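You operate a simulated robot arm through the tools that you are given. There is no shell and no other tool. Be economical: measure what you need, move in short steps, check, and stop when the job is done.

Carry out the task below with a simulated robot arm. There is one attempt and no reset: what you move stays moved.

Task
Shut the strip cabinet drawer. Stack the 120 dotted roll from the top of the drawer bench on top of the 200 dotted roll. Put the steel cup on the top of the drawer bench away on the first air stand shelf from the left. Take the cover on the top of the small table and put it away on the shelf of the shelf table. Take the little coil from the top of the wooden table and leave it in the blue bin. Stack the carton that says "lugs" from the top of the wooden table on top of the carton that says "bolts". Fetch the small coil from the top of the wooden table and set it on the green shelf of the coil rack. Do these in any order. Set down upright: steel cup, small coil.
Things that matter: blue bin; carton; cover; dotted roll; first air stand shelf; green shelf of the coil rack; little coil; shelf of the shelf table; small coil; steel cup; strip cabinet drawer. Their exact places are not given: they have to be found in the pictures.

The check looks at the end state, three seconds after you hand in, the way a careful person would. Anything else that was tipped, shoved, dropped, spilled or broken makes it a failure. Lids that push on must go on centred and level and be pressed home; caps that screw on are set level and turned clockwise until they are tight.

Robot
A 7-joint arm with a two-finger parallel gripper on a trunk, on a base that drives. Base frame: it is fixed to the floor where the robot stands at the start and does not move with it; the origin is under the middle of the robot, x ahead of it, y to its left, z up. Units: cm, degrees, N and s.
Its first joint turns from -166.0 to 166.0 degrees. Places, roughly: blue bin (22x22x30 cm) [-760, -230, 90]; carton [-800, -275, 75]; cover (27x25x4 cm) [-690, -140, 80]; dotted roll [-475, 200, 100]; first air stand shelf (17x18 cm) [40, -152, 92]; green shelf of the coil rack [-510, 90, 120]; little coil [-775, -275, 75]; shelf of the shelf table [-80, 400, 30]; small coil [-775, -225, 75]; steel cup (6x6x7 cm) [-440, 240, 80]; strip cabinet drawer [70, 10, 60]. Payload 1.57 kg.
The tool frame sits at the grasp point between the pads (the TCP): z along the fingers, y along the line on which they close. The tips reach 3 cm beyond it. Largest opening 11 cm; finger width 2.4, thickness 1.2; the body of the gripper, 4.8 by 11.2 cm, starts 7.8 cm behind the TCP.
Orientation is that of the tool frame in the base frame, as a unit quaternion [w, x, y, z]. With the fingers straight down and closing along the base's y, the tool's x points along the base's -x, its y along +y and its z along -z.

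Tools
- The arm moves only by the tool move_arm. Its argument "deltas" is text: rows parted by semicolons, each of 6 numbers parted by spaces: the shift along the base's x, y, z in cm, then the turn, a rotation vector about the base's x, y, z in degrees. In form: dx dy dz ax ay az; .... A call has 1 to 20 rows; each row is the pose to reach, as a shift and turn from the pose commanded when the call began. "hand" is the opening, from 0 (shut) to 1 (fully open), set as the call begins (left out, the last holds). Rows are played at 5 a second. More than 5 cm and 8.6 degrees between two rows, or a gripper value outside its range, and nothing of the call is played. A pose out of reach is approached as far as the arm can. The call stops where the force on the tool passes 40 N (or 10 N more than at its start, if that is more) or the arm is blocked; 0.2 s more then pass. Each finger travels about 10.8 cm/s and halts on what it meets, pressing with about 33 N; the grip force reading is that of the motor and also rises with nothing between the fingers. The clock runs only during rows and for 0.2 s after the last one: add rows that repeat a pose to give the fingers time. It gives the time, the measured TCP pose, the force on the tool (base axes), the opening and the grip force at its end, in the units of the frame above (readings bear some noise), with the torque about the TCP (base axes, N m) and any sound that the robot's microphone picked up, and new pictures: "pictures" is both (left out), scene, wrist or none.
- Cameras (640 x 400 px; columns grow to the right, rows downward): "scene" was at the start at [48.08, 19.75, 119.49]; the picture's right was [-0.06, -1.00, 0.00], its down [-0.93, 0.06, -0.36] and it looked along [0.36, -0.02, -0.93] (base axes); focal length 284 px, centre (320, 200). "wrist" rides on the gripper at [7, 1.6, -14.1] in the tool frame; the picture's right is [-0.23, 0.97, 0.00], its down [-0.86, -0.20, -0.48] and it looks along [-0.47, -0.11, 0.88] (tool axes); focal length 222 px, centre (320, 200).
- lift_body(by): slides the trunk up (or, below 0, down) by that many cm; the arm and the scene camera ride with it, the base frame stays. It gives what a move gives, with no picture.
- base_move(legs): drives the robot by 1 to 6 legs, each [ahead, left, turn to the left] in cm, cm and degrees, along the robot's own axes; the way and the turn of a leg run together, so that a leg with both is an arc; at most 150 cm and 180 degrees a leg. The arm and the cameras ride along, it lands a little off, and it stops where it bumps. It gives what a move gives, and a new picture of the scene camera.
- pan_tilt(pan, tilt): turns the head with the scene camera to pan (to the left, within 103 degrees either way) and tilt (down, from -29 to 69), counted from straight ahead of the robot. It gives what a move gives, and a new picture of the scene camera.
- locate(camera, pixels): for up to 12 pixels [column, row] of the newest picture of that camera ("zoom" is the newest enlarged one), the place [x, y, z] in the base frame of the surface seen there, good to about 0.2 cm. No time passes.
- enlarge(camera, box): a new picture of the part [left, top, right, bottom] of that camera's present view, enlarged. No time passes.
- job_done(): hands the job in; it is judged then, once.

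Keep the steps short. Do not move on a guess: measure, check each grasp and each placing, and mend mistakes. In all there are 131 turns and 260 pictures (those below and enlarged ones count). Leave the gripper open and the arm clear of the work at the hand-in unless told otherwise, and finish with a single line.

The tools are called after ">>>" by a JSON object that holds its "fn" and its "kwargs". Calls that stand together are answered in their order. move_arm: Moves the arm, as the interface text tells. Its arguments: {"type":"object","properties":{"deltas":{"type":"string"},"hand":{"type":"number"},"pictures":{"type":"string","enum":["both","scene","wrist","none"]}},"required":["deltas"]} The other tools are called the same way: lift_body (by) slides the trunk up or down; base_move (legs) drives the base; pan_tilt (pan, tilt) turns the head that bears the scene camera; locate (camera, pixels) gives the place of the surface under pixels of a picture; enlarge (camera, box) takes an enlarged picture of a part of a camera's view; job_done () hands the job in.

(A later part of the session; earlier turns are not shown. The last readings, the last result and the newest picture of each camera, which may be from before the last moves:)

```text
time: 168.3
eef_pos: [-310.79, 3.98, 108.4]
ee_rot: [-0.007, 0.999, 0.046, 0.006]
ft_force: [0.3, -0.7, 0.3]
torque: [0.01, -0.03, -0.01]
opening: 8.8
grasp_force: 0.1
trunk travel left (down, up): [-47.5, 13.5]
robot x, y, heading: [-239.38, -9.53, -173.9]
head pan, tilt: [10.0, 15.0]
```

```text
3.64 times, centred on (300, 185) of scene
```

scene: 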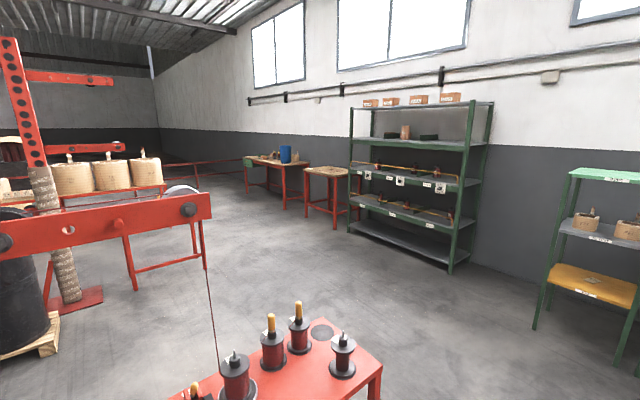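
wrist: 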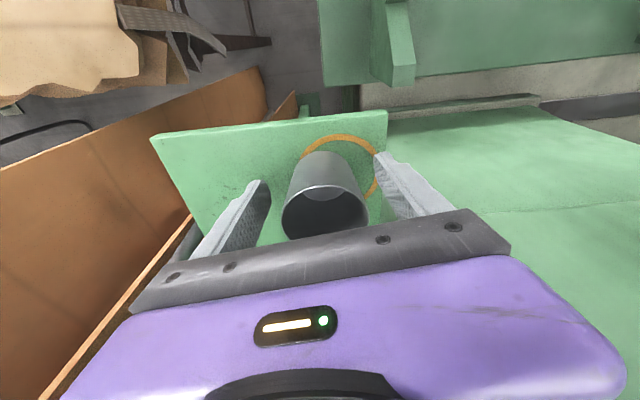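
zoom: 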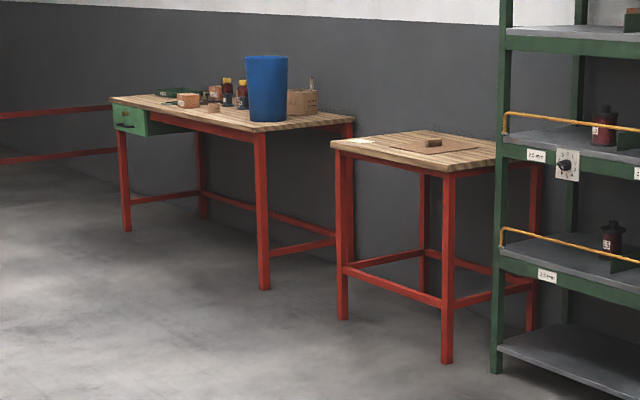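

>>> {"fn": "locate", "kwargs": {"camera": "scene", "pixels": [[380, 362], [345, 322], [315, 322], [370, 395], [180, 395], [540, 328], [420, 390]]}}

```text
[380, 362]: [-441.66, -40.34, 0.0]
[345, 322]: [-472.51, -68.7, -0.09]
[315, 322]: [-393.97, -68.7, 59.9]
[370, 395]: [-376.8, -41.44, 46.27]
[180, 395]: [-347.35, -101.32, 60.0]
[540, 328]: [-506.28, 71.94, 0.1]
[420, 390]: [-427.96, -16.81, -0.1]
```

I'll turn to face the wall, move up to about 95 cm short of the furniture line, and slide left along it to the wooden table.

>>> {"fn": "base_move", "kwargs": {"legs": [[0, 0, -41], [75, 0, 0], [75, 0, 0]]}}

>>> {"fn": "base_move", "kwargs": {"legs": [[0, 126, 0], [0, 126, 0], [0, 126, 0], [0, 126, 0]]}}

>>> {"fn": "pan_tilt", "kwargs": {"pan": 10, "tilt": 35}}

```text
time: 177.8
eef_pos: [-407.19, 131.35, 108.4]
ee_rot: [-0.004, 0.952, -0.305, 0.008]
ft_force: [0.0, 0.5, -0.4]
torque: [0.0, -0.01, 0.03]
opening: 8.8
grasp_force: 0.2
trunk travel left (down, up): [-47.5, 13.5]
robot x, y, heading: [-362.15, 74.64, 145.4]
head pan, tilt: [10.0, 15.0]
```

scene: 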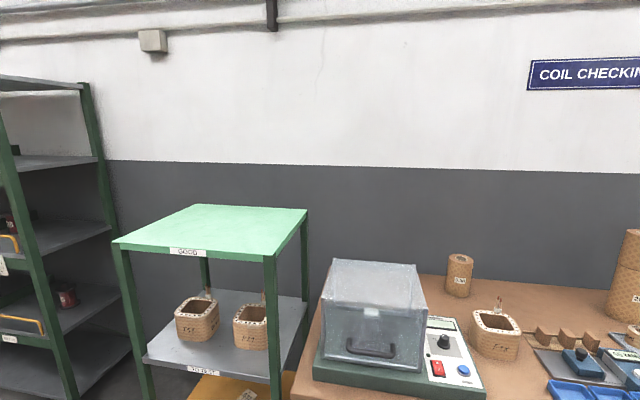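

```text
time: 200.1
eef_pos: [-672.34, -259.15, 108.5]
ee_rot: [-0.005, 0.967, -0.253, 0.008]
ft_force: [0.3, -0.6, -0.7]
torque: [0.0, 0.03, -0.01]
opening: 8.81
grasp_force: 0.2
trunk travel left (down, up): [-47.5, 13.5]
robot x, y, heading: [-620.73, -310.21, 151.8]
head pan, tilt: [10.0, 15.0]
stopped in leg 4: the robot was blocked; the commanded pose is now the measured one
```

scene: 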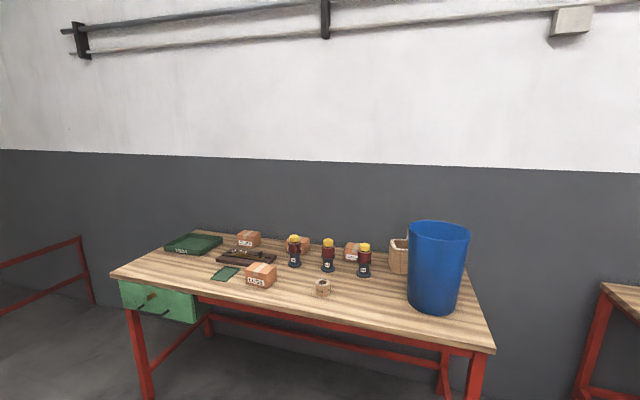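

```text
time: 201.0
eef_pos: [-672.22, -259.05, 108.46]
ee_rot: [-0.004, 0.968, -0.252, 0.009]
ft_force: [0.1, -0.6, -0.8]
torque: [-0.02, 0.02, 0.0]
opening: 8.8
grasp_force: 0.0
trunk travel left (down, up): [-47.5, 13.5]
robot x, y, heading: [-620.79, -310.32, 151.5]
head pan, tilt: [10.0, 35.0]
```

scene: 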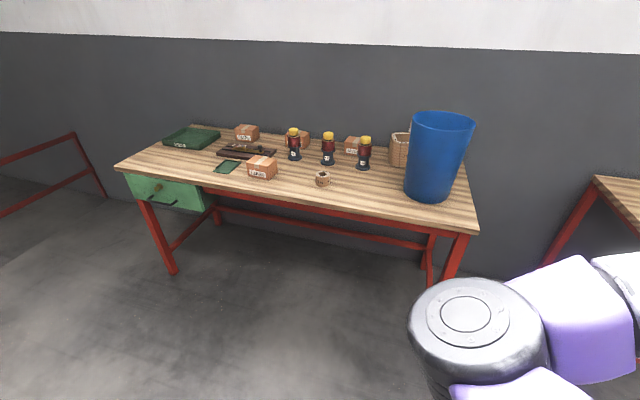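

The base bumped something on its left and turned a bit. I'll look left before moving.

>>> {"fn": "pan_tilt", "kwargs": {"pan": 95, "tilt": 40}}

```text
time: 202.6
eef_pos: [-672.29, -259.06, 108.29]
ee_rot: [-0.004, 0.968, -0.251, 0.009]
ft_force: [0.0, -0.6, 0.0]
torque: [0.03, 0.0, 0.0]
opening: 8.79
grasp_force: 0.1
trunk travel left (down, up): [-47.5, 13.5]
robot x, y, heading: [-621.04, -310.31, 151.8]
head pan, tilt: [95.0, 40.0]
```

scene: 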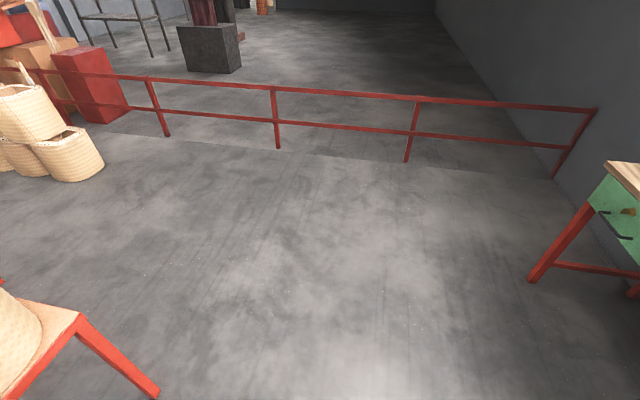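

It touched the leg of the red table with the big woven rolls. I'll measure it.

>>> {"fn": "locate", "kwargs": {"camera": "scene", "pixels": [[150, 390], [80, 318], [10, 380], [20, 310], [155, 398]]}}

>>> {"fn": "pan_tilt", "kwargs": {"pan": 103, "tilt": 65}}

```text
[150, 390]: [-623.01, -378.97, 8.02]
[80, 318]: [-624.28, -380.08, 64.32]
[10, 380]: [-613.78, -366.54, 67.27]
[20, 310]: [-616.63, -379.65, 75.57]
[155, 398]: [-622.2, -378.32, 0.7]
```

```text
time: 203.4
eef_pos: [-672.19, -259.04, 108.46]
ee_rot: [-0.004, 0.968, -0.252, 0.008]
ft_force: [-0.9, -0.1, 0.8]
torque: [-0.02, 0.02, 0.01]
opening: 8.8
grasp_force: 0.1
trunk travel left (down, up): [-47.5, 13.5]
robot x, y, heading: [-621.32, -310.67, 151.5]
head pan, tilt: [103.0, 65.0]
```

scene: 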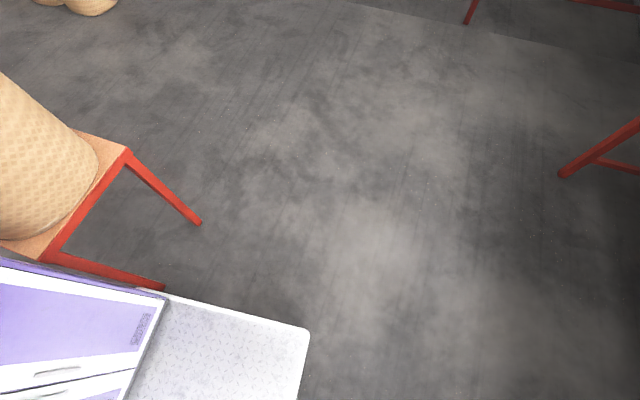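

The base only rests against the table leg. I'll move ahead away from it, square up, and step to the table.

>>> {"fn": "base_move", "kwargs": {"legs": [[35, 0, 0], [0, 0, -6.5], [32, 30, 0]]}}

>>> {"fn": "pan_tilt", "kwargs": {"pan": 10, "tilt": 55}}

```text
time: 208.6
eef_pos: [-741.36, -243.87, 108.44]
ee_rot: [-0.004, 0.953, -0.304, 0.009]
ft_force: [0.5, 0.7, 0.6]
torque: [0.0, 0.01, 0.02]
opening: 8.83
grasp_force: 0.0
trunk travel left (down, up): [-47.5, 13.5]
robot x, y, heading: [-696.23, -300.45, 145.4]
head pan, tilt: [103.0, 65.0]
```

scene: 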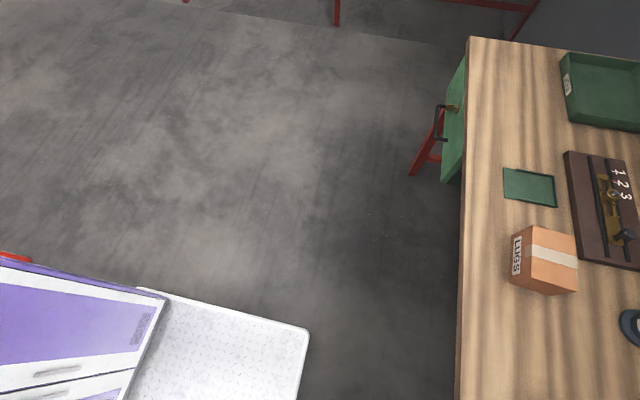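

```text
time: 210.2
eef_pos: [-741.33, -243.97, 108.42]
ee_rot: [-0.004, 0.952, -0.305, 0.009]
ft_force: [-0.2, -1.4, 0.4]
torque: [0.01, 0.02, -0.02]
opening: 8.81
grasp_force: 0.0
trunk travel left (down, up): [-47.5, 13.5]
robot x, y, heading: [-695.71, -300.73, 145.4]
head pan, tilt: [10.0, 55.0]
```

scene: 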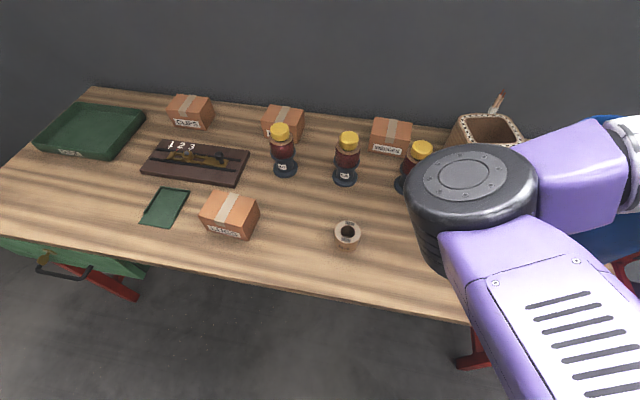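

>>> {"fn": "enlarge", "kwargs": {"camera": "scene", "box": [150, 80, 450, 260]}}

>>> {"fn": "locate", "kwargs": {"camera": "scene", "pixels": [[334, 230], [362, 232], [348, 221], [348, 239], [202, 215], [257, 210], [230, 192], [246, 236], [264, 115], [303, 115], [285, 108], [300, 135]]}}

```text
2.13 times, centred on (300, 170) of scene
```

zoom: 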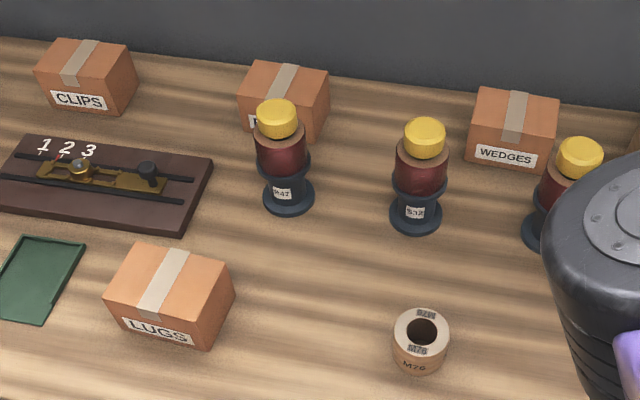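

```text
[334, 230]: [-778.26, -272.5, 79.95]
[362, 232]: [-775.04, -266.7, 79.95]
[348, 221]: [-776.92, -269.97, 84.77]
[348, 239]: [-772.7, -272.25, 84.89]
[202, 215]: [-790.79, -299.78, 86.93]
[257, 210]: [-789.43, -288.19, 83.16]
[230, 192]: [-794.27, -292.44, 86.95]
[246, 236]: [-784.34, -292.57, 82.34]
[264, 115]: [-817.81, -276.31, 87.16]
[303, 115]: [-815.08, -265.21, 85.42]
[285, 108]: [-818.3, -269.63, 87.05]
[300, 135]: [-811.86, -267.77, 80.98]
```

I'll raise the hand, then bring it over the little coil "M76". That also uncovers the bin and the woven coil.

>>> {"fn": "move_arm", "kwargs": {"deltas": "0 0 4 0 0 0; 0 0 6 0 0 0; -3.4 -2.7 6 0 0 0; -6.8 -5.4 6 0 0 0; -10.2 -8.1 6 0 0 0; -13.6 -10.8 6 0 0 0; -17 -13.5 6 0 0 0; -20.4 -16.2 6 0 0 0; -23.8 -18.9 6 0 0 0; -27.2 -21.6 6 0 0 0; -30.6 -24.3 6 0 0 0; -34 -27 6 0 0 0; -34 -27 2 0 0 0; -34 -27 -2 0 0 0", "hand": 1}}

```text
time: 213.2
eef_pos: [-775.18, -271.25, 106.35]
ee_rot: [-0.004, 0.953, -0.304, 0.009]
ft_force: [0.9, 0.4, -0.5]
torque: [-0.03, 0.0, 0.0]
opening: 11.0
grasp_force: 0.1
trunk travel left (down, up): [-47.5, 13.5]
robot x, y, heading: [-695.99, -300.59, 145.6]
head pan, tilt: [10.0, 55.0]
```

scene: 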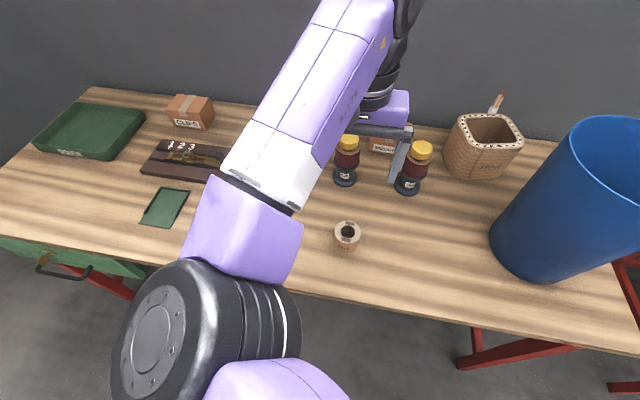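
wrist: 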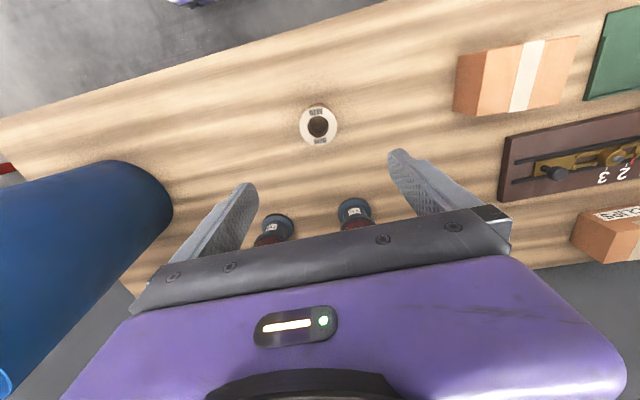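

>>> {"fn": "locate", "kwargs": {"camera": "wrist", "pixels": [[301, 128], [335, 122], [318, 106], [320, 143], [275, 218], [355, 205]]}}

>>> {"fn": "locate", "kwargs": {"camera": "scene", "pixels": [[610, 118], [568, 155], [605, 190], [637, 208], [545, 275], [493, 245], [450, 120], [487, 115], [518, 138], [485, 148], [475, 178], [497, 103]]}}

```text
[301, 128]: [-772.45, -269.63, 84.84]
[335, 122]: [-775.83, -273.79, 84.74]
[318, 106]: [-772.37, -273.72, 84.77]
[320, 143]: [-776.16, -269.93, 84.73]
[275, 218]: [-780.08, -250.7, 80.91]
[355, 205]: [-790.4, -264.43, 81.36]
```

```text
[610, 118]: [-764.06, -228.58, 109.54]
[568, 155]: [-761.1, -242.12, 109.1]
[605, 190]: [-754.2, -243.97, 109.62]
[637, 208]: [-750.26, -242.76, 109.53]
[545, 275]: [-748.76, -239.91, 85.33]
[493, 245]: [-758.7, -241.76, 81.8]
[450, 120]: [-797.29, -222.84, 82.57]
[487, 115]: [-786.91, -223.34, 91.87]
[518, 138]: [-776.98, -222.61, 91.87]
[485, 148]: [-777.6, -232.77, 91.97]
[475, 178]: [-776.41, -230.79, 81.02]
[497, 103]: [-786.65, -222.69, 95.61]
```

Little coil centre is (-774.25,-271.8), 5.4 cm across, top z 84.8. I'll go down and grip.

>>> {"fn": "move_arm", "kwargs": {"deltas": "0.9 -0.5 0 0 0 0; 0.9 -0.5 -5 0 0 0; 0.9 -0.5 -10 0 0 0; 0.9 -0.5 -15 0 0 0; 0.9 -0.5 -19 0 0 0; 0.9 -0.5 -22 0 0 0; 0.9 -0.5 -23 0 0 0; 0.9 -0.5 -23 0 0 0", "pictures": "wrist"}}

>>> {"fn": "move_arm", "kwargs": {"deltas": "0 0 0 0 0 0; 0 0 0 0 0 0; 0 0 0 0 0 0; 0 0 0 0 0 0", "hand": 0, "pictures": "none"}}

>>> {"fn": "move_arm", "kwargs": {"deltas": "0 0 4 0 0 0; 0 0 8 0 0 0; 0 0 12.5 0 0 0; 0 0 17 0 0 0; 0 0 21.5 0 0 0; 0 0 26 0 0 0; 0 0 30.5 0 0 0; 0 0 35 0 0 0; 0 0 37 0 0 0", "pictures": "both"}}

```text
time: 215.1
eef_pos: [-774.19, -271.48, 83.34]
ee_rot: [-0.004, 0.952, -0.304, 0.008]
ft_force: [1.5, -0.3, -0.5]
torque: [0.01, -0.03, -0.02]
opening: 11.01
grasp_force: 0.0
trunk travel left (down, up): [-47.5, 13.5]
robot x, y, heading: [-695.69, -300.55, 145.7]
head pan, tilt: [10.0, 55.0]
```

wrist: 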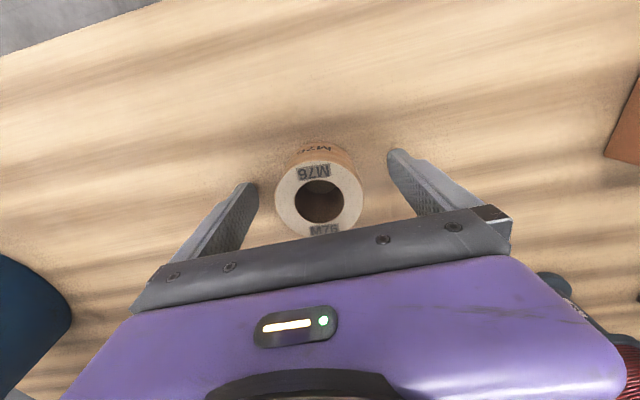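

```text
time: 216.1
eef_pos: [-774.19, -271.64, 83.39]
ee_rot: [-0.003, 0.953, -0.304, 0.009]
ft_force: [1.1, 0.6, 1.3]
torque: [-0.04, 0.0, 0.03]
opening: 5.94
grasp_force: 32.9
trunk travel left (down, up): [-47.5, 13.5]
robot x, y, heading: [-695.65, -300.59, 145.6]
head pan, tilt: [10.0, 55.0]
```

```text
time: 218.2
eef_pos: [-773.66, -271.22, 116.31]
ee_rot: [-0.039, 0.951, -0.303, 0.044]
ft_force: [-0.1, 0.3, -2.0]
torque: [-0.01, -0.02, -0.01]
opening: 5.93
grasp_force: 33.3
trunk travel left (down, up): [-47.5, 13.5]
robot x, y, heading: [-696.22, -300.73, 145.6]
head pan, tilt: [10.0, 55.0]
stopped in row 9: the arm was blocked; the commanded pose is now the measured one
```

scene: 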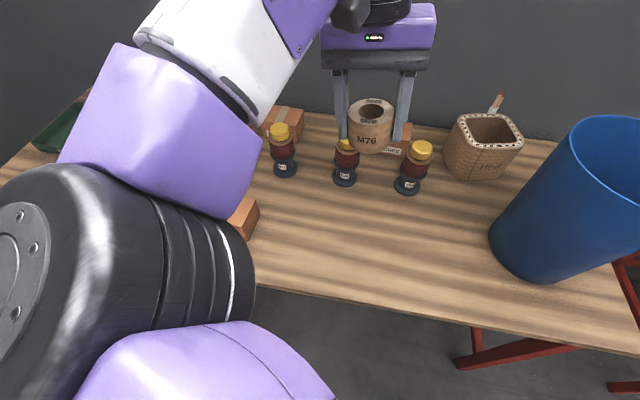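
wrist: 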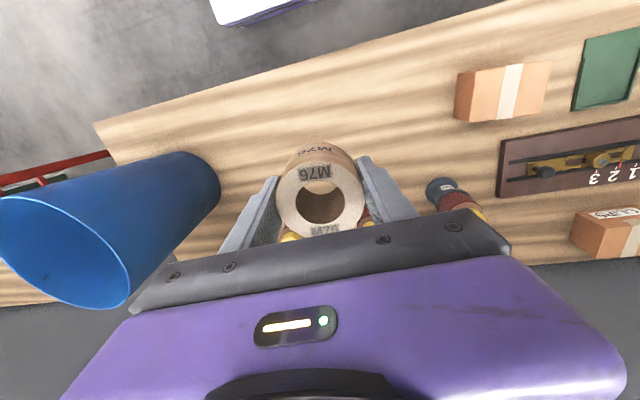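

Gripped. I'll raise the trunk 8 cm to clear the bin rim (z 109.5) and measure the rim.

>>> {"fn": "locate", "kwargs": {"camera": "wrist", "pixels": [[60, 206], [3, 202], [125, 270], [30, 290], [110, 302], [60, 255], [98, 230], [20, 278]]}}

>>> {"fn": "lift_body", "kwargs": {"by": 8}}

```text
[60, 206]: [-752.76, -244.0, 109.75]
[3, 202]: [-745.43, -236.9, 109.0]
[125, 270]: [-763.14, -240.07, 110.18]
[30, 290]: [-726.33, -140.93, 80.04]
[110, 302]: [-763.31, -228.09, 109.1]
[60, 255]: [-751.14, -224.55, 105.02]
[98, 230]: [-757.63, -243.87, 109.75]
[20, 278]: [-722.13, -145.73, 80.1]
```

```text
time: 219.4
eef_pos: [-773.66, -271.29, 124.41]
ee_rot: [-0.037, 0.951, -0.303, 0.044]
ft_force: [0.5, -0.2, -1.4]
torque: [-0.01, 0.01, -0.01]
opening: 5.95
grasp_force: 33.3
trunk travel left (down, up): [-55.5, 5.5]
robot x, y, heading: [-695.66, -301.03, 145.7]
head pan, tilt: [10.0, 55.0]
```

Bin centre is about (-754.8,-233.4), radius 10.5. I'll level the tool and carry the coil over the bin.

>>> {"fn": "move_arm", "kwargs": {"deltas": "1.7 3.9 0 -0.6 1.5 0; 3.5 7.8 0 -1.2 3 0; 5.2 11.7 0 -1.9 4.6 0; 6.9 15.6 0 -2.5 6.1 0; 8.7 19.5 0 -2.5 6.1 0; 10.4 23.4 0 -2.5 6.1 0; 12.1 27.3 0 -2.5 6.1 0; 13.8 31.2 0 -2.5 6.1 0; 15.6 35.1 0 -2.5 6.1 0; 17.3 39.1 0 -2.5 6.1 0; 17.3 39.1 -4 -2.5 6.1 0", "pictures": "both"}}

```text
time: 221.8
eef_pos: [-756.34, -232.18, 120.45]
ee_rot: [-0.001, 0.953, -0.303, -0.002]
ft_force: [-0.4, 0.0, -1.5]
torque: [-0.01, 0.01, -0.01]
opening: 5.95
grasp_force: 33.6
trunk travel left (down, up): [-55.5, 5.5]
robot x, y, heading: [-695.98, -300.76, 145.4]
head pan, tilt: [10.0, 55.0]
```

scene: 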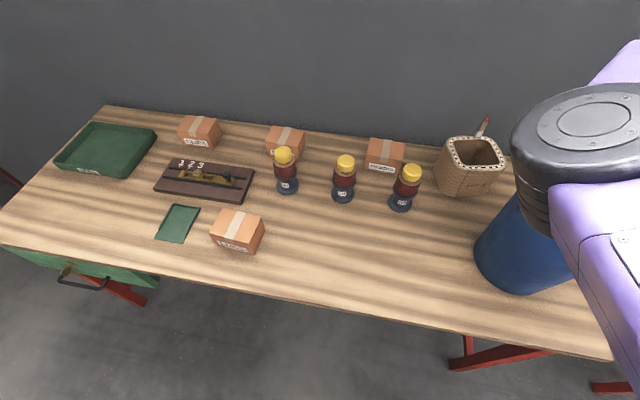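
wrist: 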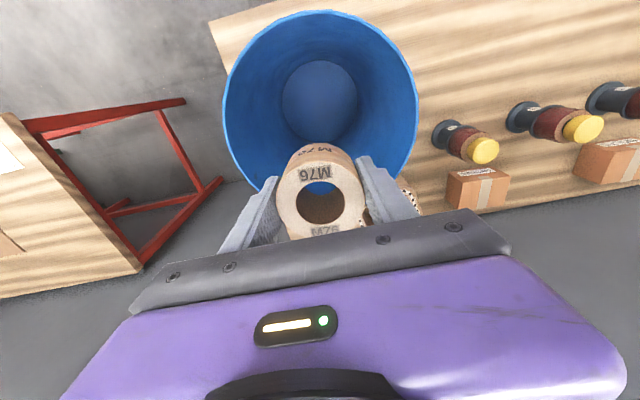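

>>> {"fn": "locate", "kwargs": {"camera": "wrist", "pixels": [[225, 100], [416, 110], [320, 13], [245, 55], [400, 60], [320, 85]]}}

```text
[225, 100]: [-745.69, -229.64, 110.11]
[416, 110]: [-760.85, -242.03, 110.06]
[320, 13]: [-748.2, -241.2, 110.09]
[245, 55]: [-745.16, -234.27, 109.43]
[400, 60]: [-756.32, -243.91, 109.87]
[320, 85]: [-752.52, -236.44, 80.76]
```

The hand is well inside the rim. I'll lower into the bin and release.

>>> {"fn": "move_arm", "kwargs": {"deltas": "0 0 -4.5 0 0 0; 0 0 -9 0 0 0; 0 0 -13.5 0 0 0; 0 0 -18 0 0 0; 0 0 -22 0 0 0; 0 0 -25 0 0 0; 0 0 -25 0 0 0", "pictures": "both"}}

```text
time: 223.4
eef_pos: [-756.23, -232.33, 95.23]
ee_rot: [0.0, 0.953, -0.303, -0.001]
ft_force: [-0.3, 0.5, -1.3]
torque: [-0.02, 0.04, 0.02]
opening: 5.94
grasp_force: 33.2
trunk travel left (down, up): [-55.5, 5.5]
robot x, y, heading: [-695.75, -300.6, 145.2]
head pan, tilt: [10.0, 55.0]
```

scene: 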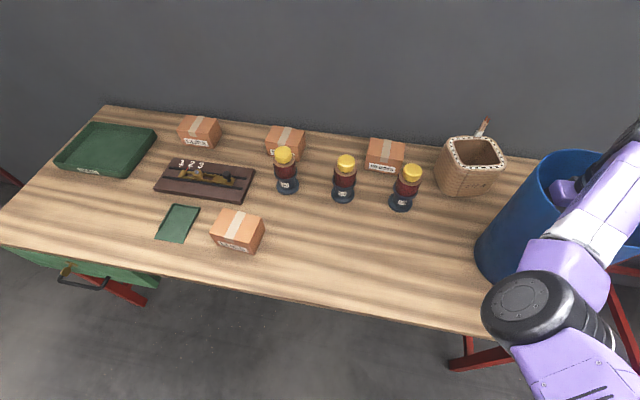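
wrist: 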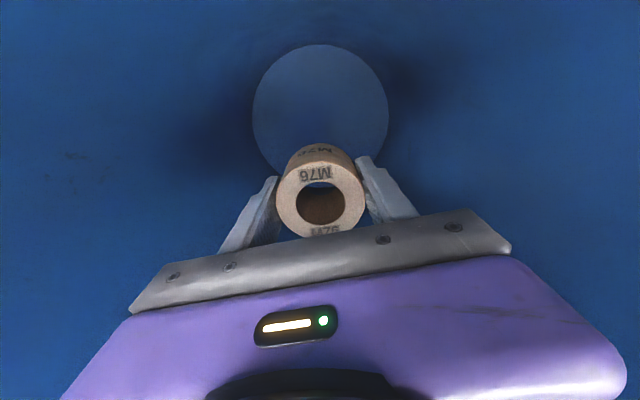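

>>> {"fn": "move_arm", "kwargs": {"deltas": "0 0 0 0 0 0; 0 0 0 0 0 0; 0 0 0 0 0 0; 0 0 4 0 0 0; 0 0 8 0 0 0; 0 0 12 0 0 0; 0 0 16 0 0 0; 0 0 20 0 0 0; 0 0 24 0 0 0; 0 0 26 0 0 0", "hand": 0.7, "pictures": "wrist"}}

```text
time: 225.6
eef_pos: [-756.43, -232.17, 121.47]
ee_rot: [-0.001, 0.953, -0.303, -0.001]
ft_force: [0.1, -0.6, -0.8]
torque: [-0.01, 0.03, 0.0]
opening: 7.7
grasp_force: 0.1
trunk travel left (down, up): [-55.5, 5.5]
robot x, y, heading: [-695.82, -300.68, 145.7]
head pan, tilt: [10.0, 55.0]
```

wrist: 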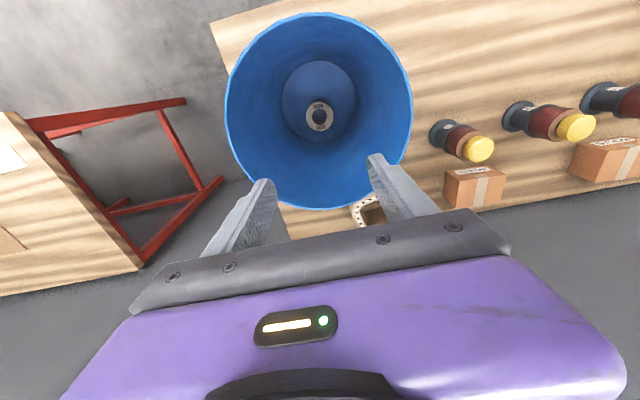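

The coil rests in the bin. Now the cartons: I'll zoom on LUGS and the carton behind the left bobbin.

>>> {"fn": "enlarge", "kwargs": {"camera": "scene", "box": [170, 100, 420, 265]}}

```text
2.42 times, centred on (295, 182) of scene
```

zoom: 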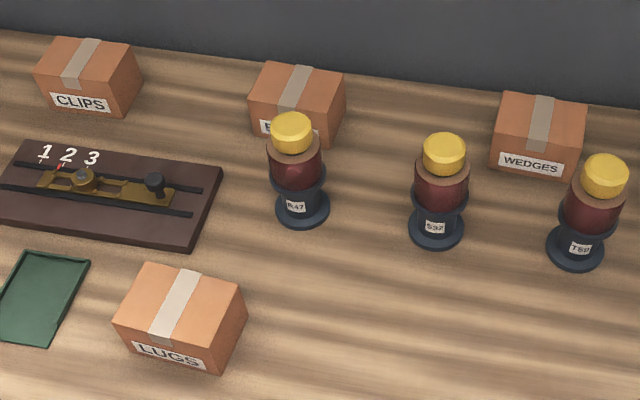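

>>> {"fn": "locate", "kwargs": {"camera": "zoom", "pixels": [[118, 314], [152, 266], [242, 286], [209, 332], [240, 325], [206, 368], [252, 103], [262, 66], [344, 78], [330, 118], [292, 120], [302, 220]]}}

>>> {"fn": "locate", "kwargs": {"camera": "zoom", "pixels": [[270, 110], [332, 113], [325, 140], [342, 105], [300, 160], [443, 150], [268, 125], [185, 300]]}}

```text
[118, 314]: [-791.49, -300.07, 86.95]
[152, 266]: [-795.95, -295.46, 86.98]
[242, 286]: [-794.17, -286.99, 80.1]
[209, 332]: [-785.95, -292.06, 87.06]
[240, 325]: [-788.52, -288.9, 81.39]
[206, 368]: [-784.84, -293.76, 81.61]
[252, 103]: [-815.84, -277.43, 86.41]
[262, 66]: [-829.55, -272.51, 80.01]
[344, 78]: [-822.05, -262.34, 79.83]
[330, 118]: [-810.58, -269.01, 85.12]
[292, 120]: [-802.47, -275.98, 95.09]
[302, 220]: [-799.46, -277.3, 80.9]
```

```text
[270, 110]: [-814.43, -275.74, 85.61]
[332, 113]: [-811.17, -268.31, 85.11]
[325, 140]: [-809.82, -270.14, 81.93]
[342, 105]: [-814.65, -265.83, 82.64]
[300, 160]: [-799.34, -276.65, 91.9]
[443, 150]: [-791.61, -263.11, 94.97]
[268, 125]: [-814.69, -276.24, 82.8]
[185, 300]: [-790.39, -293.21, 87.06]
```

LUGS is about 10×7×7 cm at (-791.6,-294.1), top z 87. The half-hidden carton starts with "B", at about (-816,-271). I'll check the wall distance, then shift the base left and closer.

>>> {"fn": "locate", "kwargs": {"camera": "zoom", "pixels": [[300, 20], [600, 60], [300, 58], [100, 20]]}}

>>> {"fn": "base_move", "kwargs": {"legs": [[0, 36, 0], [20, 0, 0]]}}

```text
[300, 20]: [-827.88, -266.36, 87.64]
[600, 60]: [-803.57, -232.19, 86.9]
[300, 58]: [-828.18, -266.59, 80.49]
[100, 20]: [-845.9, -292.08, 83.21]
```

```text
time: 229.1
eef_pos: [-793.73, -251.15, 121.54]
ee_rot: [0.0, 0.954, -0.3, -0.001]
ft_force: [-0.1, 0.1, 0.2]
torque: [-0.01, 0.04, 0.01]
opening: 7.66
grasp_force: 0.1
trunk travel left (down, up): [-55.5, 5.5]
robot x, y, heading: [-732.45, -319.24, 146.1]
head pan, tilt: [10.0, 55.0]
```

scene: 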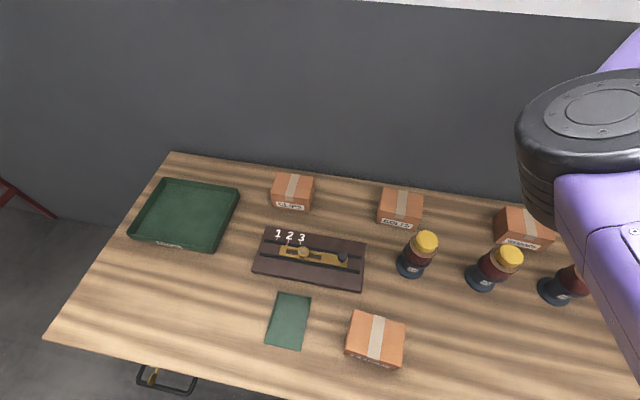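

>>> {"fn": "enlarge", "kwargs": {"camera": "scene", "box": [330, 170, 490, 380]}}

```text
1.90 times, centred on (410, 275) of scene
```

zoom: 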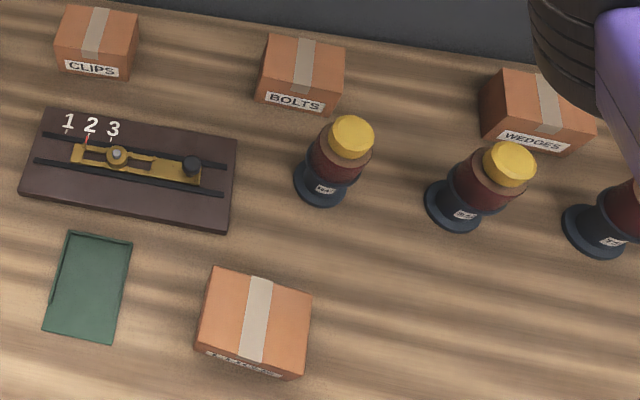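

BOLTS is confirmed. I'll measure both cartons' top corners.

>>> {"fn": "locate", "kwargs": {"camera": "zoom", "pixels": [[201, 342], [216, 270], [310, 298], [296, 372], [255, 285], [248, 357], [262, 82], [275, 37], [344, 52], [331, 95], [353, 118], [350, 160]]}}

```text
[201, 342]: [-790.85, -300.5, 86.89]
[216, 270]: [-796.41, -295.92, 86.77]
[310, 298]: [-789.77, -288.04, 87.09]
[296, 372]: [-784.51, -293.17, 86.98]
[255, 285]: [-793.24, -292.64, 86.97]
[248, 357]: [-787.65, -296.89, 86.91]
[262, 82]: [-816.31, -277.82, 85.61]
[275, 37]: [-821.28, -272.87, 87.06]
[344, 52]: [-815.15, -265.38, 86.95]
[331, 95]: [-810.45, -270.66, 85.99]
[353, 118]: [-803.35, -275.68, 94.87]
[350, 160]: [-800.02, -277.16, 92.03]
```

Lugs centre is (-790.4,-294.4), width along 49.5°. Bolts centre is (-815.8,-271.7), width along 50.7°. I'll lower the trunk and turn the hand 84.7° so it closes across the 7 cm side.

>>> {"fn": "lift_body", "kwargs": {"by": -15}}

>>> {"fn": "move_arm", "kwargs": {"deltas": "0 -2 0 0 0 8.47; 0 -4 0 0 0 16.94; 0 -6 0 0 0 25.41; 0 -8 0 0 0 33.88; 0 -10 0 0 0 42.35; 0 -12 0 0 0 50.82; 0 -14 0 0 0 59.29; 0 -16 0 0 0 67.76; 0 -18 0 0 0 76.23; 0 -20 0 0 0 84.7; 0 -20 0 0 0 84.7", "hand": 1, "pictures": "none"}}

```text
time: 230.9
eef_pos: [-793.71, -251.23, 106.6]
ee_rot: [-0.001, 0.954, -0.299, -0.001]
ft_force: [-0.5, 0.2, 0.3]
torque: [-0.01, -0.02, 0.03]
opening: 7.72
grasp_force: 0.1
trunk travel left (down, up): [-40.5, 20.5]
robot x, y, heading: [-732.43, -319.29, 145.9]
head pan, tilt: [10.0, 55.0]
```

```text
time: 233.3
eef_pos: [-793.84, -271.23, 106.62]
ee_rot: [0.0, 0.906, 0.423, -0.001]
ft_force: [-0.7, 0.0, 1.2]
torque: [0.0, 0.03, -0.04]
opening: 11.04
grasp_force: 0.1
trunk travel left (down, up): [-40.5, 20.5]
robot x, y, heading: [-732.54, -318.94, 146.0]
head pan, tilt: [10.0, 55.0]
```

>>> {"fn": "move_arm", "kwargs": {"deltas": "0.7 -4.6 0 0 0 0; 1.4 -9.2 0 0 0 0; 2 -13.9 0 0 0 0; 2.7 -18.5 0 0 0 0; 3.4 -23.2 0 0 0 0; 3.4 -23.2 -5 0 0 0; 3.4 -23.2 -8 0 0 0; 3.4 -23.2 -8 0 0 0", "pictures": "both"}}

```text
time: 235.1
eef_pos: [-790.3, -294.54, 98.36]
ee_rot: [0.0, 0.907, 0.42, 0.0]
ft_force: [0.6, 0.3, 0.6]
torque: [0.01, 0.02, -0.02]
opening: 10.98
grasp_force: 0.0
trunk travel left (down, up): [-40.5, 20.5]
robot x, y, heading: [-732.65, -319.25, 146.0]
head pan, tilt: [10.0, 55.0]
```

scene: 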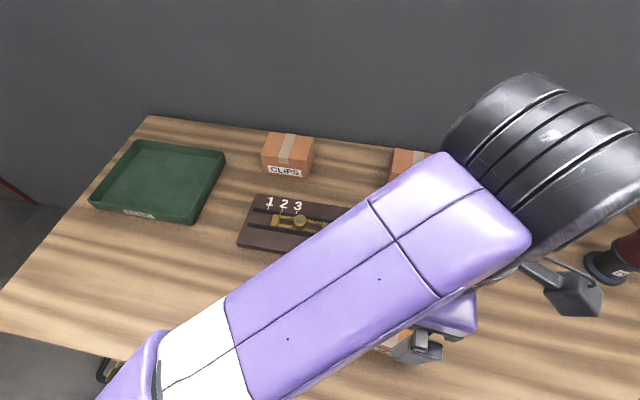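
wrist: 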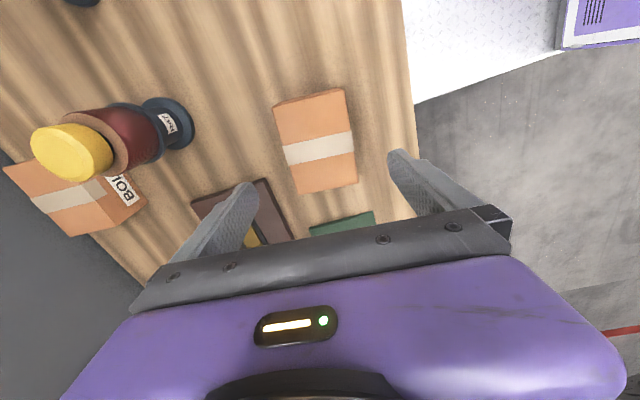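

Aligned. I'll go down and grip LUGS.

>>> {"fn": "move_arm", "kwargs": {"deltas": "0 0 -4.5 0 0 0; 0 0 -9 0 0 0; 0 0 -12 0 0 0; 0 0 -14 0 0 0; 0 0 -14 0 0 0", "pictures": "none"}}

>>> {"fn": "move_arm", "kwargs": {"deltas": "0 0 0 0 0 0; 0 0 0 0 0 0; 0 0 0 0 0 0; 0 0 0 0 0 0", "hand": 0, "pictures": "none"}}

>>> {"fn": "move_arm", "kwargs": {"deltas": "0 0 4 0 0 0; 0 0 8 0 0 0; 0 0 12 0 0 0; 0 0 16 0 0 0; 0 0 20 0 0 0; 0 0 20 0 0 0", "pictures": "wrist"}}

```text
time: 236.3
eef_pos: [-790.44, -294.61, 84.63]
ee_rot: [0.0, 0.907, 0.421, -0.001]
ft_force: [-0.2, 0.1, 0.5]
torque: [-0.01, -0.01, 0.01]
opening: 10.99
grasp_force: 0.1
trunk travel left (down, up): [-40.5, 20.5]
robot x, y, heading: [-732.7, -319.02, 146.0]
head pan, tilt: [10.0, 55.0]
```

```text
time: 237.3
eef_pos: [-790.38, -294.53, 84.66]
ee_rot: [0.001, 0.907, 0.421, -0.001]
ft_force: [-0.8, 0.1, 0.9]
torque: [0.01, 0.01, -0.01]
opening: 7.96
grasp_force: 32.7
trunk travel left (down, up): [-40.5, 20.5]
robot x, y, heading: [-732.48, -318.92, 146.2]
head pan, tilt: [10.0, 55.0]
```

```text
time: 238.7
eef_pos: [-790.3, -294.63, 104.6]
ee_rot: [0.0, 0.907, 0.422, -0.001]
ft_force: [0.3, 0.3, -4.5]
torque: [-0.03, 0.03, -0.02]
opening: 7.98
grasp_force: 32.4
trunk travel left (down, up): [-40.5, 20.5]
robot x, y, heading: [-732.45, -319.33, 146.2]
head pan, tilt: [10.0, 55.0]
```

wrist: 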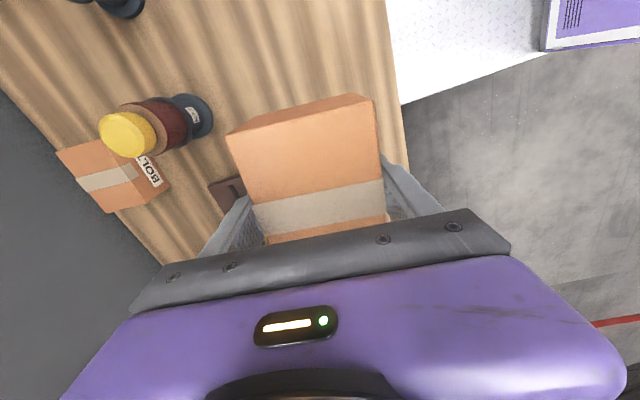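

LUGS is held at 8 cm. I'll measure the held carton and BOLTS from this view.

>>> {"fn": "locate", "kwargs": {"camera": "wrist", "pixels": [[230, 138], [372, 100], [256, 205], [382, 180], [320, 118], [60, 152], [107, 210], [105, 143], [166, 185], [82, 182], [130, 172]]}}

```text
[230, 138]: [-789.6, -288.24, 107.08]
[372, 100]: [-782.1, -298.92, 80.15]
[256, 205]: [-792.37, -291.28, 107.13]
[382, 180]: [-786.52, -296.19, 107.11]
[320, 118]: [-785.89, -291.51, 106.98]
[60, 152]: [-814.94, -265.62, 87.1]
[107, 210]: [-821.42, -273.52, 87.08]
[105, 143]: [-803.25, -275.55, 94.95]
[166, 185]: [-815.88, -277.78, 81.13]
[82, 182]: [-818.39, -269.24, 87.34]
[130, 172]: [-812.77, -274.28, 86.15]
```

I'll carry it over BOLTS with 1.2° of turn and come down to about 1 cm above.

>>> {"fn": "move_arm", "kwargs": {"deltas": "-3.6 3.2 1 0 0 0; -7.2 6.4 1 0 0 0; -10.8 9.7 1 0 0 0; -14.4 12.9 1 0 0 0; -18 16.1 1 0 0 0; -21.6 19.3 1 0 0 0.6; -25.4 22.7 0 0 0 1.2; -25.4 22.7 -4 0 0 1.2; -25.4 22.7 -8 0 0 1.2; -25.4 22.7 -11.5 0 0 1.2; -25.4 22.7 -11.5 0 0 1.2", "pictures": "both"}}

```text
refused: row 7 steps farther than a row can; nothing moved
```

>>> {"fn": "move_arm", "kwargs": {"deltas": "-3.2 2.8 1 0 0 0; -6.4 5.7 1 0 0 0; -9.6 8.5 1 0 0 0; -12.8 11.4 1 0 0 0; -16 14.2 1 0 0 0; -19.2 17.1 1 0 0 0.6; -22.4 20 1 0 0 1.2; -25.4 22.7 0 0 0 1.2; -25.4 22.7 -4 0 0 1.2; -25.4 22.7 -8 0 0 1.2; -25.4 22.7 -11.5 0 0 1.2; -25.4 22.7 -11.5 0 0 1.2", "pictures": "both"}}

```text
time: 241.3
eef_pos: [-815.68, -271.88, 92.96]
ee_rot: [0.0, 0.902, 0.431, -0.001]
ft_force: [0.4, -0.2, -4.7]
torque: [0.0, 0.01, 0.0]
opening: 7.98
grasp_force: 32.6
trunk travel left (down, up): [-40.5, 20.5]
robot x, y, heading: [-732.45, -318.98, 145.9]
head pan, tilt: [10.0, 55.0]
```

scene: 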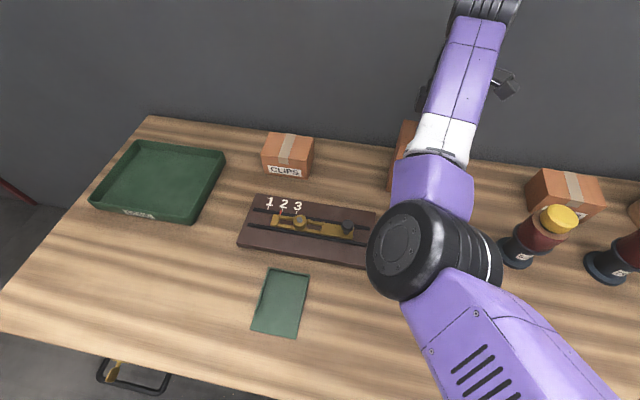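
wrist: 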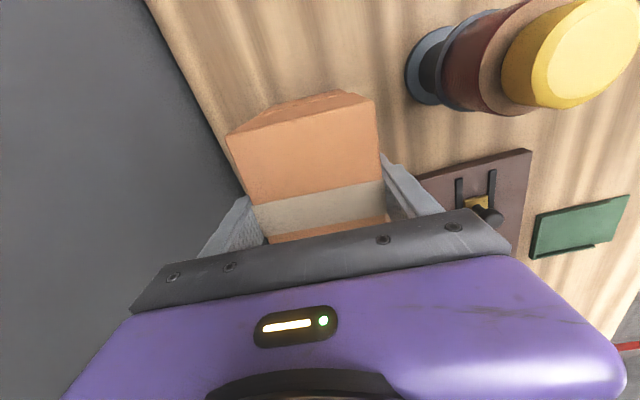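

>>> {"fn": "enlarge", "kwargs": {"camera": "wrist", "box": [200, 70, 420, 240]}}

>>> {"fn": "move_arm", "kwargs": {"deltas": "0 0 -0.5 0 0 0; 0 0 -0.8 0 0 0; 0 0 -1.0 0 0 0; 0 0 -1.2 0 0 0; 0 0 -1.2 0 0 0", "pictures": "none"}}

```text
2.35 times, centred on (310, 155) of wrist
```

zoom: 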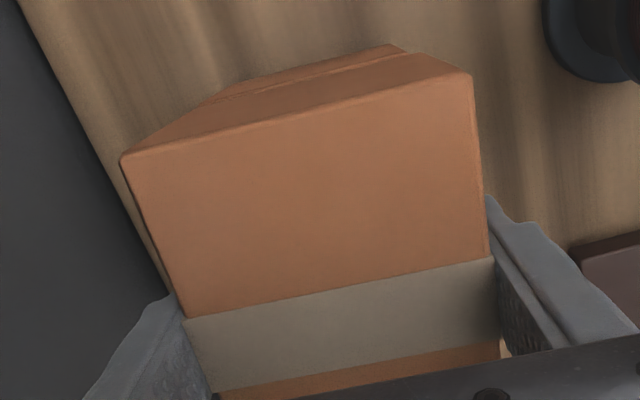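

```text
time: 242.5
eef_pos: [-815.76, -271.75, 91.79]
ee_rot: [0.0, 0.902, 0.431, -0.001]
ft_force: [0.7, -0.2, -4.4]
torque: [-0.04, -0.04, 0.01]
opening: 7.99
grasp_force: 32.8
trunk travel left (down, up): [-40.5, 20.5]
robot x, y, heading: [-732.55, -318.84, 145.9]
head pan, tilt: [10.0, 55.0]
```

Well aligned. I'll keep easing down to contact.

>>> {"fn": "move_arm", "kwargs": {"deltas": "0 0 -0.15 0 0 0; 0 0 -0.3 0 0 0; 0 0 -0.4 0 0 0; 0 0 -0.4 0 0 0", "pictures": "none"}}

```text
time: 243.5
eef_pos: [-815.78, -271.84, 91.65]
ee_rot: [0.0, 0.902, 0.431, -0.002]
ft_force: [5.1, -2.4, 13.4]
torque: [-0.7, -0.56, 0.02]
opening: 7.98
grasp_force: 33.0
trunk travel left (down, up): [-40.5, 20.5]
robot x, y, heading: [-732.42, -319.13, 146.1]
head pan, tilt: [10.0, 55.0]
```

>>> {"fn": "move_arm", "kwargs": {"deltas": "0 0 0.2 0 0 0; 0 0 0.2 0 0 0", "hand": 0.8, "pictures": "none"}}

>>> {"fn": "move_arm", "kwargs": {"deltas": "0 0 0 0 0 0; 0 0 0 0 0 0; 0 0 4 0 0 0; 0 0 8 0 0 0; 0 0 12 0 0 0; 0 0 16 0 0 0", "hand": 1, "pictures": "wrist"}}

```text
time: 244.1
eef_pos: [-815.77, -271.75, 91.67]
ee_rot: [0.0, 0.902, 0.432, -0.001]
ft_force: [1.2, 0.7, 0.1]
torque: [-0.02, -0.01, -0.01]
opening: 8.8
grasp_force: 0.1
trunk travel left (down, up): [-40.5, 20.5]
robot x, y, heading: [-732.67, -318.98, 146.1]
head pan, tilt: [10.0, 55.0]
```

```text
time: 245.5
eef_pos: [-815.88, -271.76, 107.57]
ee_rot: [0.001, 0.902, 0.433, -0.002]
ft_force: [-1.4, 0.7, -1.0]
torque: [0.02, -0.01, -0.08]
opening: 10.98
grasp_force: 0.1
trunk travel left (down, up): [-40.5, 20.5]
robot x, y, heading: [-732.15, -319.09, 145.9]
head pan, tilt: [10.0, 55.0]
```

wrist: 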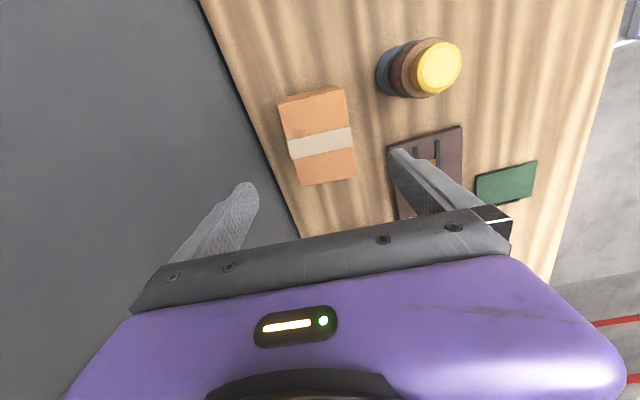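

LUGS sits squarely on BOLTS. Next the small woven coil near the bin: I'll shift the base right 8 and look at it.

>>> {"fn": "base_move", "kwargs": {"legs": [[4, -8, 0]]}}

>>> {"fn": "pan_tilt", "kwargs": {"pan": -25, "tilt": 55}}

>>> {"fn": "enlarge", "kwargs": {"camera": "scene", "box": [240, 100, 460, 260]}}

```text
time: 246.6
eef_pos: [-814.71, -262.83, 107.62]
ee_rot: [0.001, 0.902, 0.432, -0.001]
ft_force: [-0.5, 0.1, 0.3]
torque: [0.01, 0.02, 0.0]
opening: 10.99
grasp_force: 0.0
trunk travel left (down, up): [-40.5, 20.5]
robot x, y, heading: [-731.28, -310.33, 146.5]
head pan, tilt: [10.0, 55.0]
```

scene: 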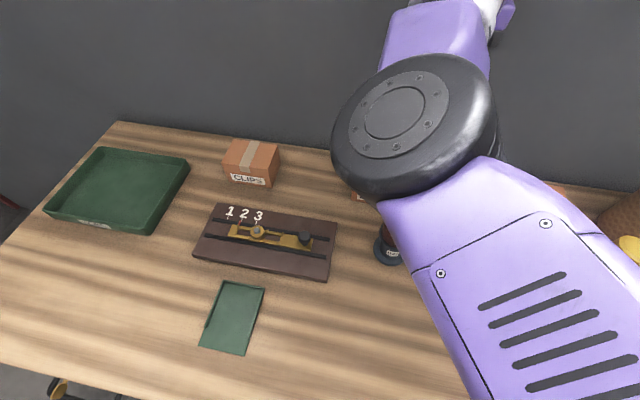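

```text
time: 247.6
eef_pos: [-814.75, -263.0, 107.62]
ee_rot: [0.0, 0.902, 0.432, -0.002]
ft_force: [0.3, 0.2, 0.4]
torque: [0.03, -0.03, 0.0]
opening: 10.98
grasp_force: 0.0
trunk travel left (down, up): [-40.5, 20.5]
robot x, y, heading: [-731.56, -310.15, 145.9]
head pan, tilt: [-25.0, 55.0]
```

scene: 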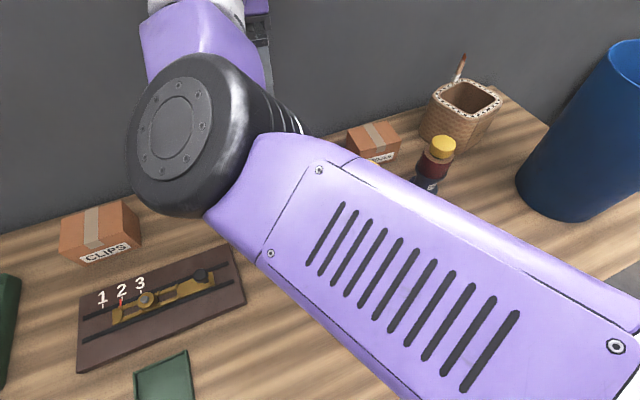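

```text
2.50 times, centred on (350, 180) of scene
```

zoom: 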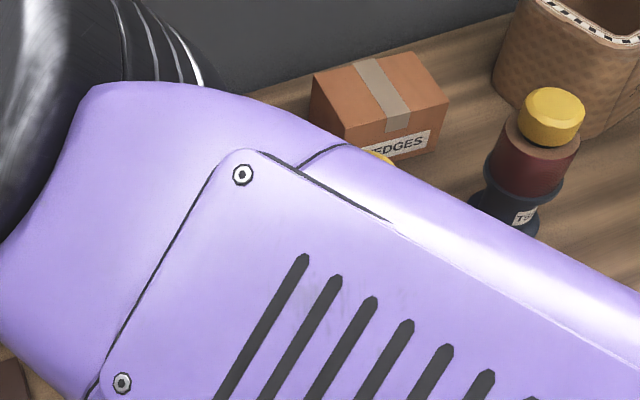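

>>> {"fn": "enlarge", "kwargs": {"camera": "scene", "box": [400, 40, 530, 170]}}

```text
3.08 times, centred on (465, 105) of scene
```

zoom: 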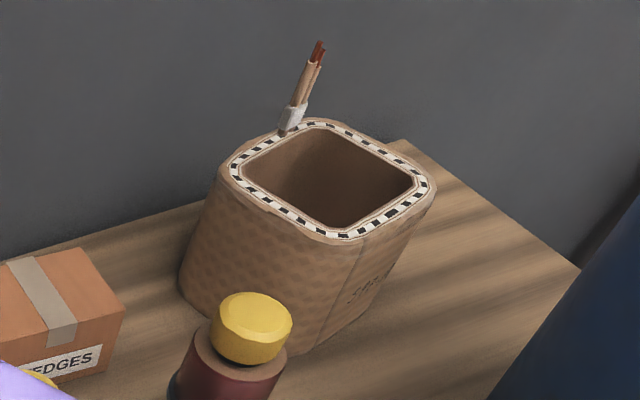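

>>> {"fn": "locate", "kwargs": {"camera": "zoom", "pixels": [[232, 175], [305, 125], [430, 185], [345, 235], [265, 147], [370, 145], [285, 212], [395, 212], [245, 170], [413, 180], [290, 118], [318, 45]]}}

```text
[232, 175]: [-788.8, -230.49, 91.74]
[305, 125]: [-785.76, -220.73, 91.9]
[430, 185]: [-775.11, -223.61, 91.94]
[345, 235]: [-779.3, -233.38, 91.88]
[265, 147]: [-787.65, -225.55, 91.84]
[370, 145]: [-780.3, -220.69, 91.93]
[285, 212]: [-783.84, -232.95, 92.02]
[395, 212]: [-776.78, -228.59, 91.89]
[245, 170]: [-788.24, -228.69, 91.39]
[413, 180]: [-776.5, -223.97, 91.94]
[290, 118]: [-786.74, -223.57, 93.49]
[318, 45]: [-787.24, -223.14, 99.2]
```

The coil is a hollow square about 12–13 cm wide, too wide to span, so I'll pinch its near wall. I'll measure across that wall.

>>> {"fn": "locate", "kwargs": {"camera": "zoom", "pixels": [[272, 215], [278, 222], [284, 207], [290, 203], [297, 198], [296, 228], [250, 198], [320, 228], [268, 230], [310, 212]]}}

```text
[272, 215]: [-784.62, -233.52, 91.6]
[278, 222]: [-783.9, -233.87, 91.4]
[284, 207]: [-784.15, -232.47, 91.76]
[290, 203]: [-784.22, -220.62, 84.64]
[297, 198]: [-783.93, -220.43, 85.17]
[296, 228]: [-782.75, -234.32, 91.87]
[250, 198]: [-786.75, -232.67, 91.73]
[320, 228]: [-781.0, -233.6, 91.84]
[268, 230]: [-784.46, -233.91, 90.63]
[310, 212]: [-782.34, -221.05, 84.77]
```

The wall mid is about (-783.8,-233.0), 2 cm thick, with its normal along 77°. I'll turn the hand -64° while moving above it.

>>> {"fn": "move_arm", "kwargs": {"deltas": "3.4 3.3 0 0 0 -8; 6.8 6.6 0 0 0 -16; 10.2 9.9 0 0 0 -24; 13.6 13.2 0 0 0 -32; 17 16.5 0 0 0 -40; 20.4 19.8 0 0 0 -48; 23.8 23.1 0 0 0 -56; 27.4 26.6 0 0 0 -64; 30.9 30 0 0 0 -64; 30.9 30 -3 0 0 -64; 30.9 30 -3 0 0 -64", "hand": 0.6, "pictures": "both"}}

```text
refused: row 8 steps farther than a row can; nothing moved
```

>>> {"fn": "move_arm", "kwargs": {"deltas": "3.1 3 0 0 0 -7; 6.2 6 0 0 0 -14; 9.3 9 0 0 0 -21; 12.4 12 0 0 0 -28; 15.5 15 0 0 0 -35; 18.6 18 0 0 0 -42; 21.7 21 0 0 0 -49; 24.8 24 0 0 0 -56; 27.9 27 0 0 0 -64; 30.9 30 0 0 0 -64; 30.9 30 -3 0 0 -64; 30.9 30 -3 0 0 -64", "hand": 0.6, "pictures": "both"}}

```text
time: 250.2
eef_pos: [-783.89, -233.09, 104.7]
ee_rot: [0.0, 0.994, -0.112, 0.0]
ft_force: [-0.1, 0.8, -0.3]
torque: [0.01, 0.02, 0.01]
opening: 6.59
grasp_force: 0.0
trunk travel left (down, up): [-40.5, 20.5]
robot x, y, heading: [-731.17, -310.39, 146.0]
head pan, tilt: [-25.0, 55.0]
```

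scene: 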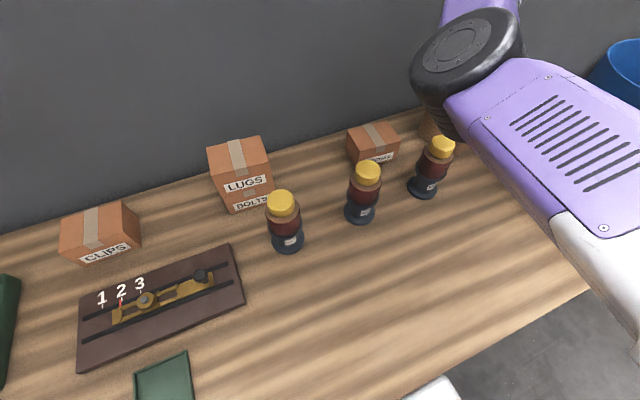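
wrist: 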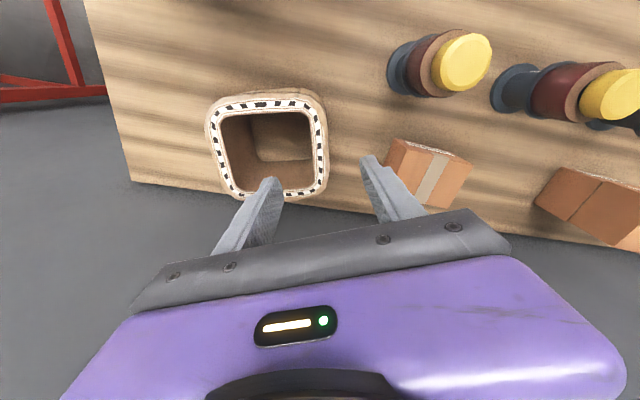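

>>> {"fn": "locate", "kwargs": {"camera": "wrist", "pixels": [[318, 118], [320, 145], [321, 172], [311, 145], [327, 145], [214, 140], [265, 103], [216, 165], [290, 192], [300, 102]]}}

```text
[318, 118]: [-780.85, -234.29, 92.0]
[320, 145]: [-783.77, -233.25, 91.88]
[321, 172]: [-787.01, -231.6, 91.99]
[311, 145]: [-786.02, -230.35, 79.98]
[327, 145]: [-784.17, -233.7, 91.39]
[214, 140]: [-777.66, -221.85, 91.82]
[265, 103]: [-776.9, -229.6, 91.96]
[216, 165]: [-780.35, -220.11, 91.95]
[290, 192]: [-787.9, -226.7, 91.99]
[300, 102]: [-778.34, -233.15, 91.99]
```

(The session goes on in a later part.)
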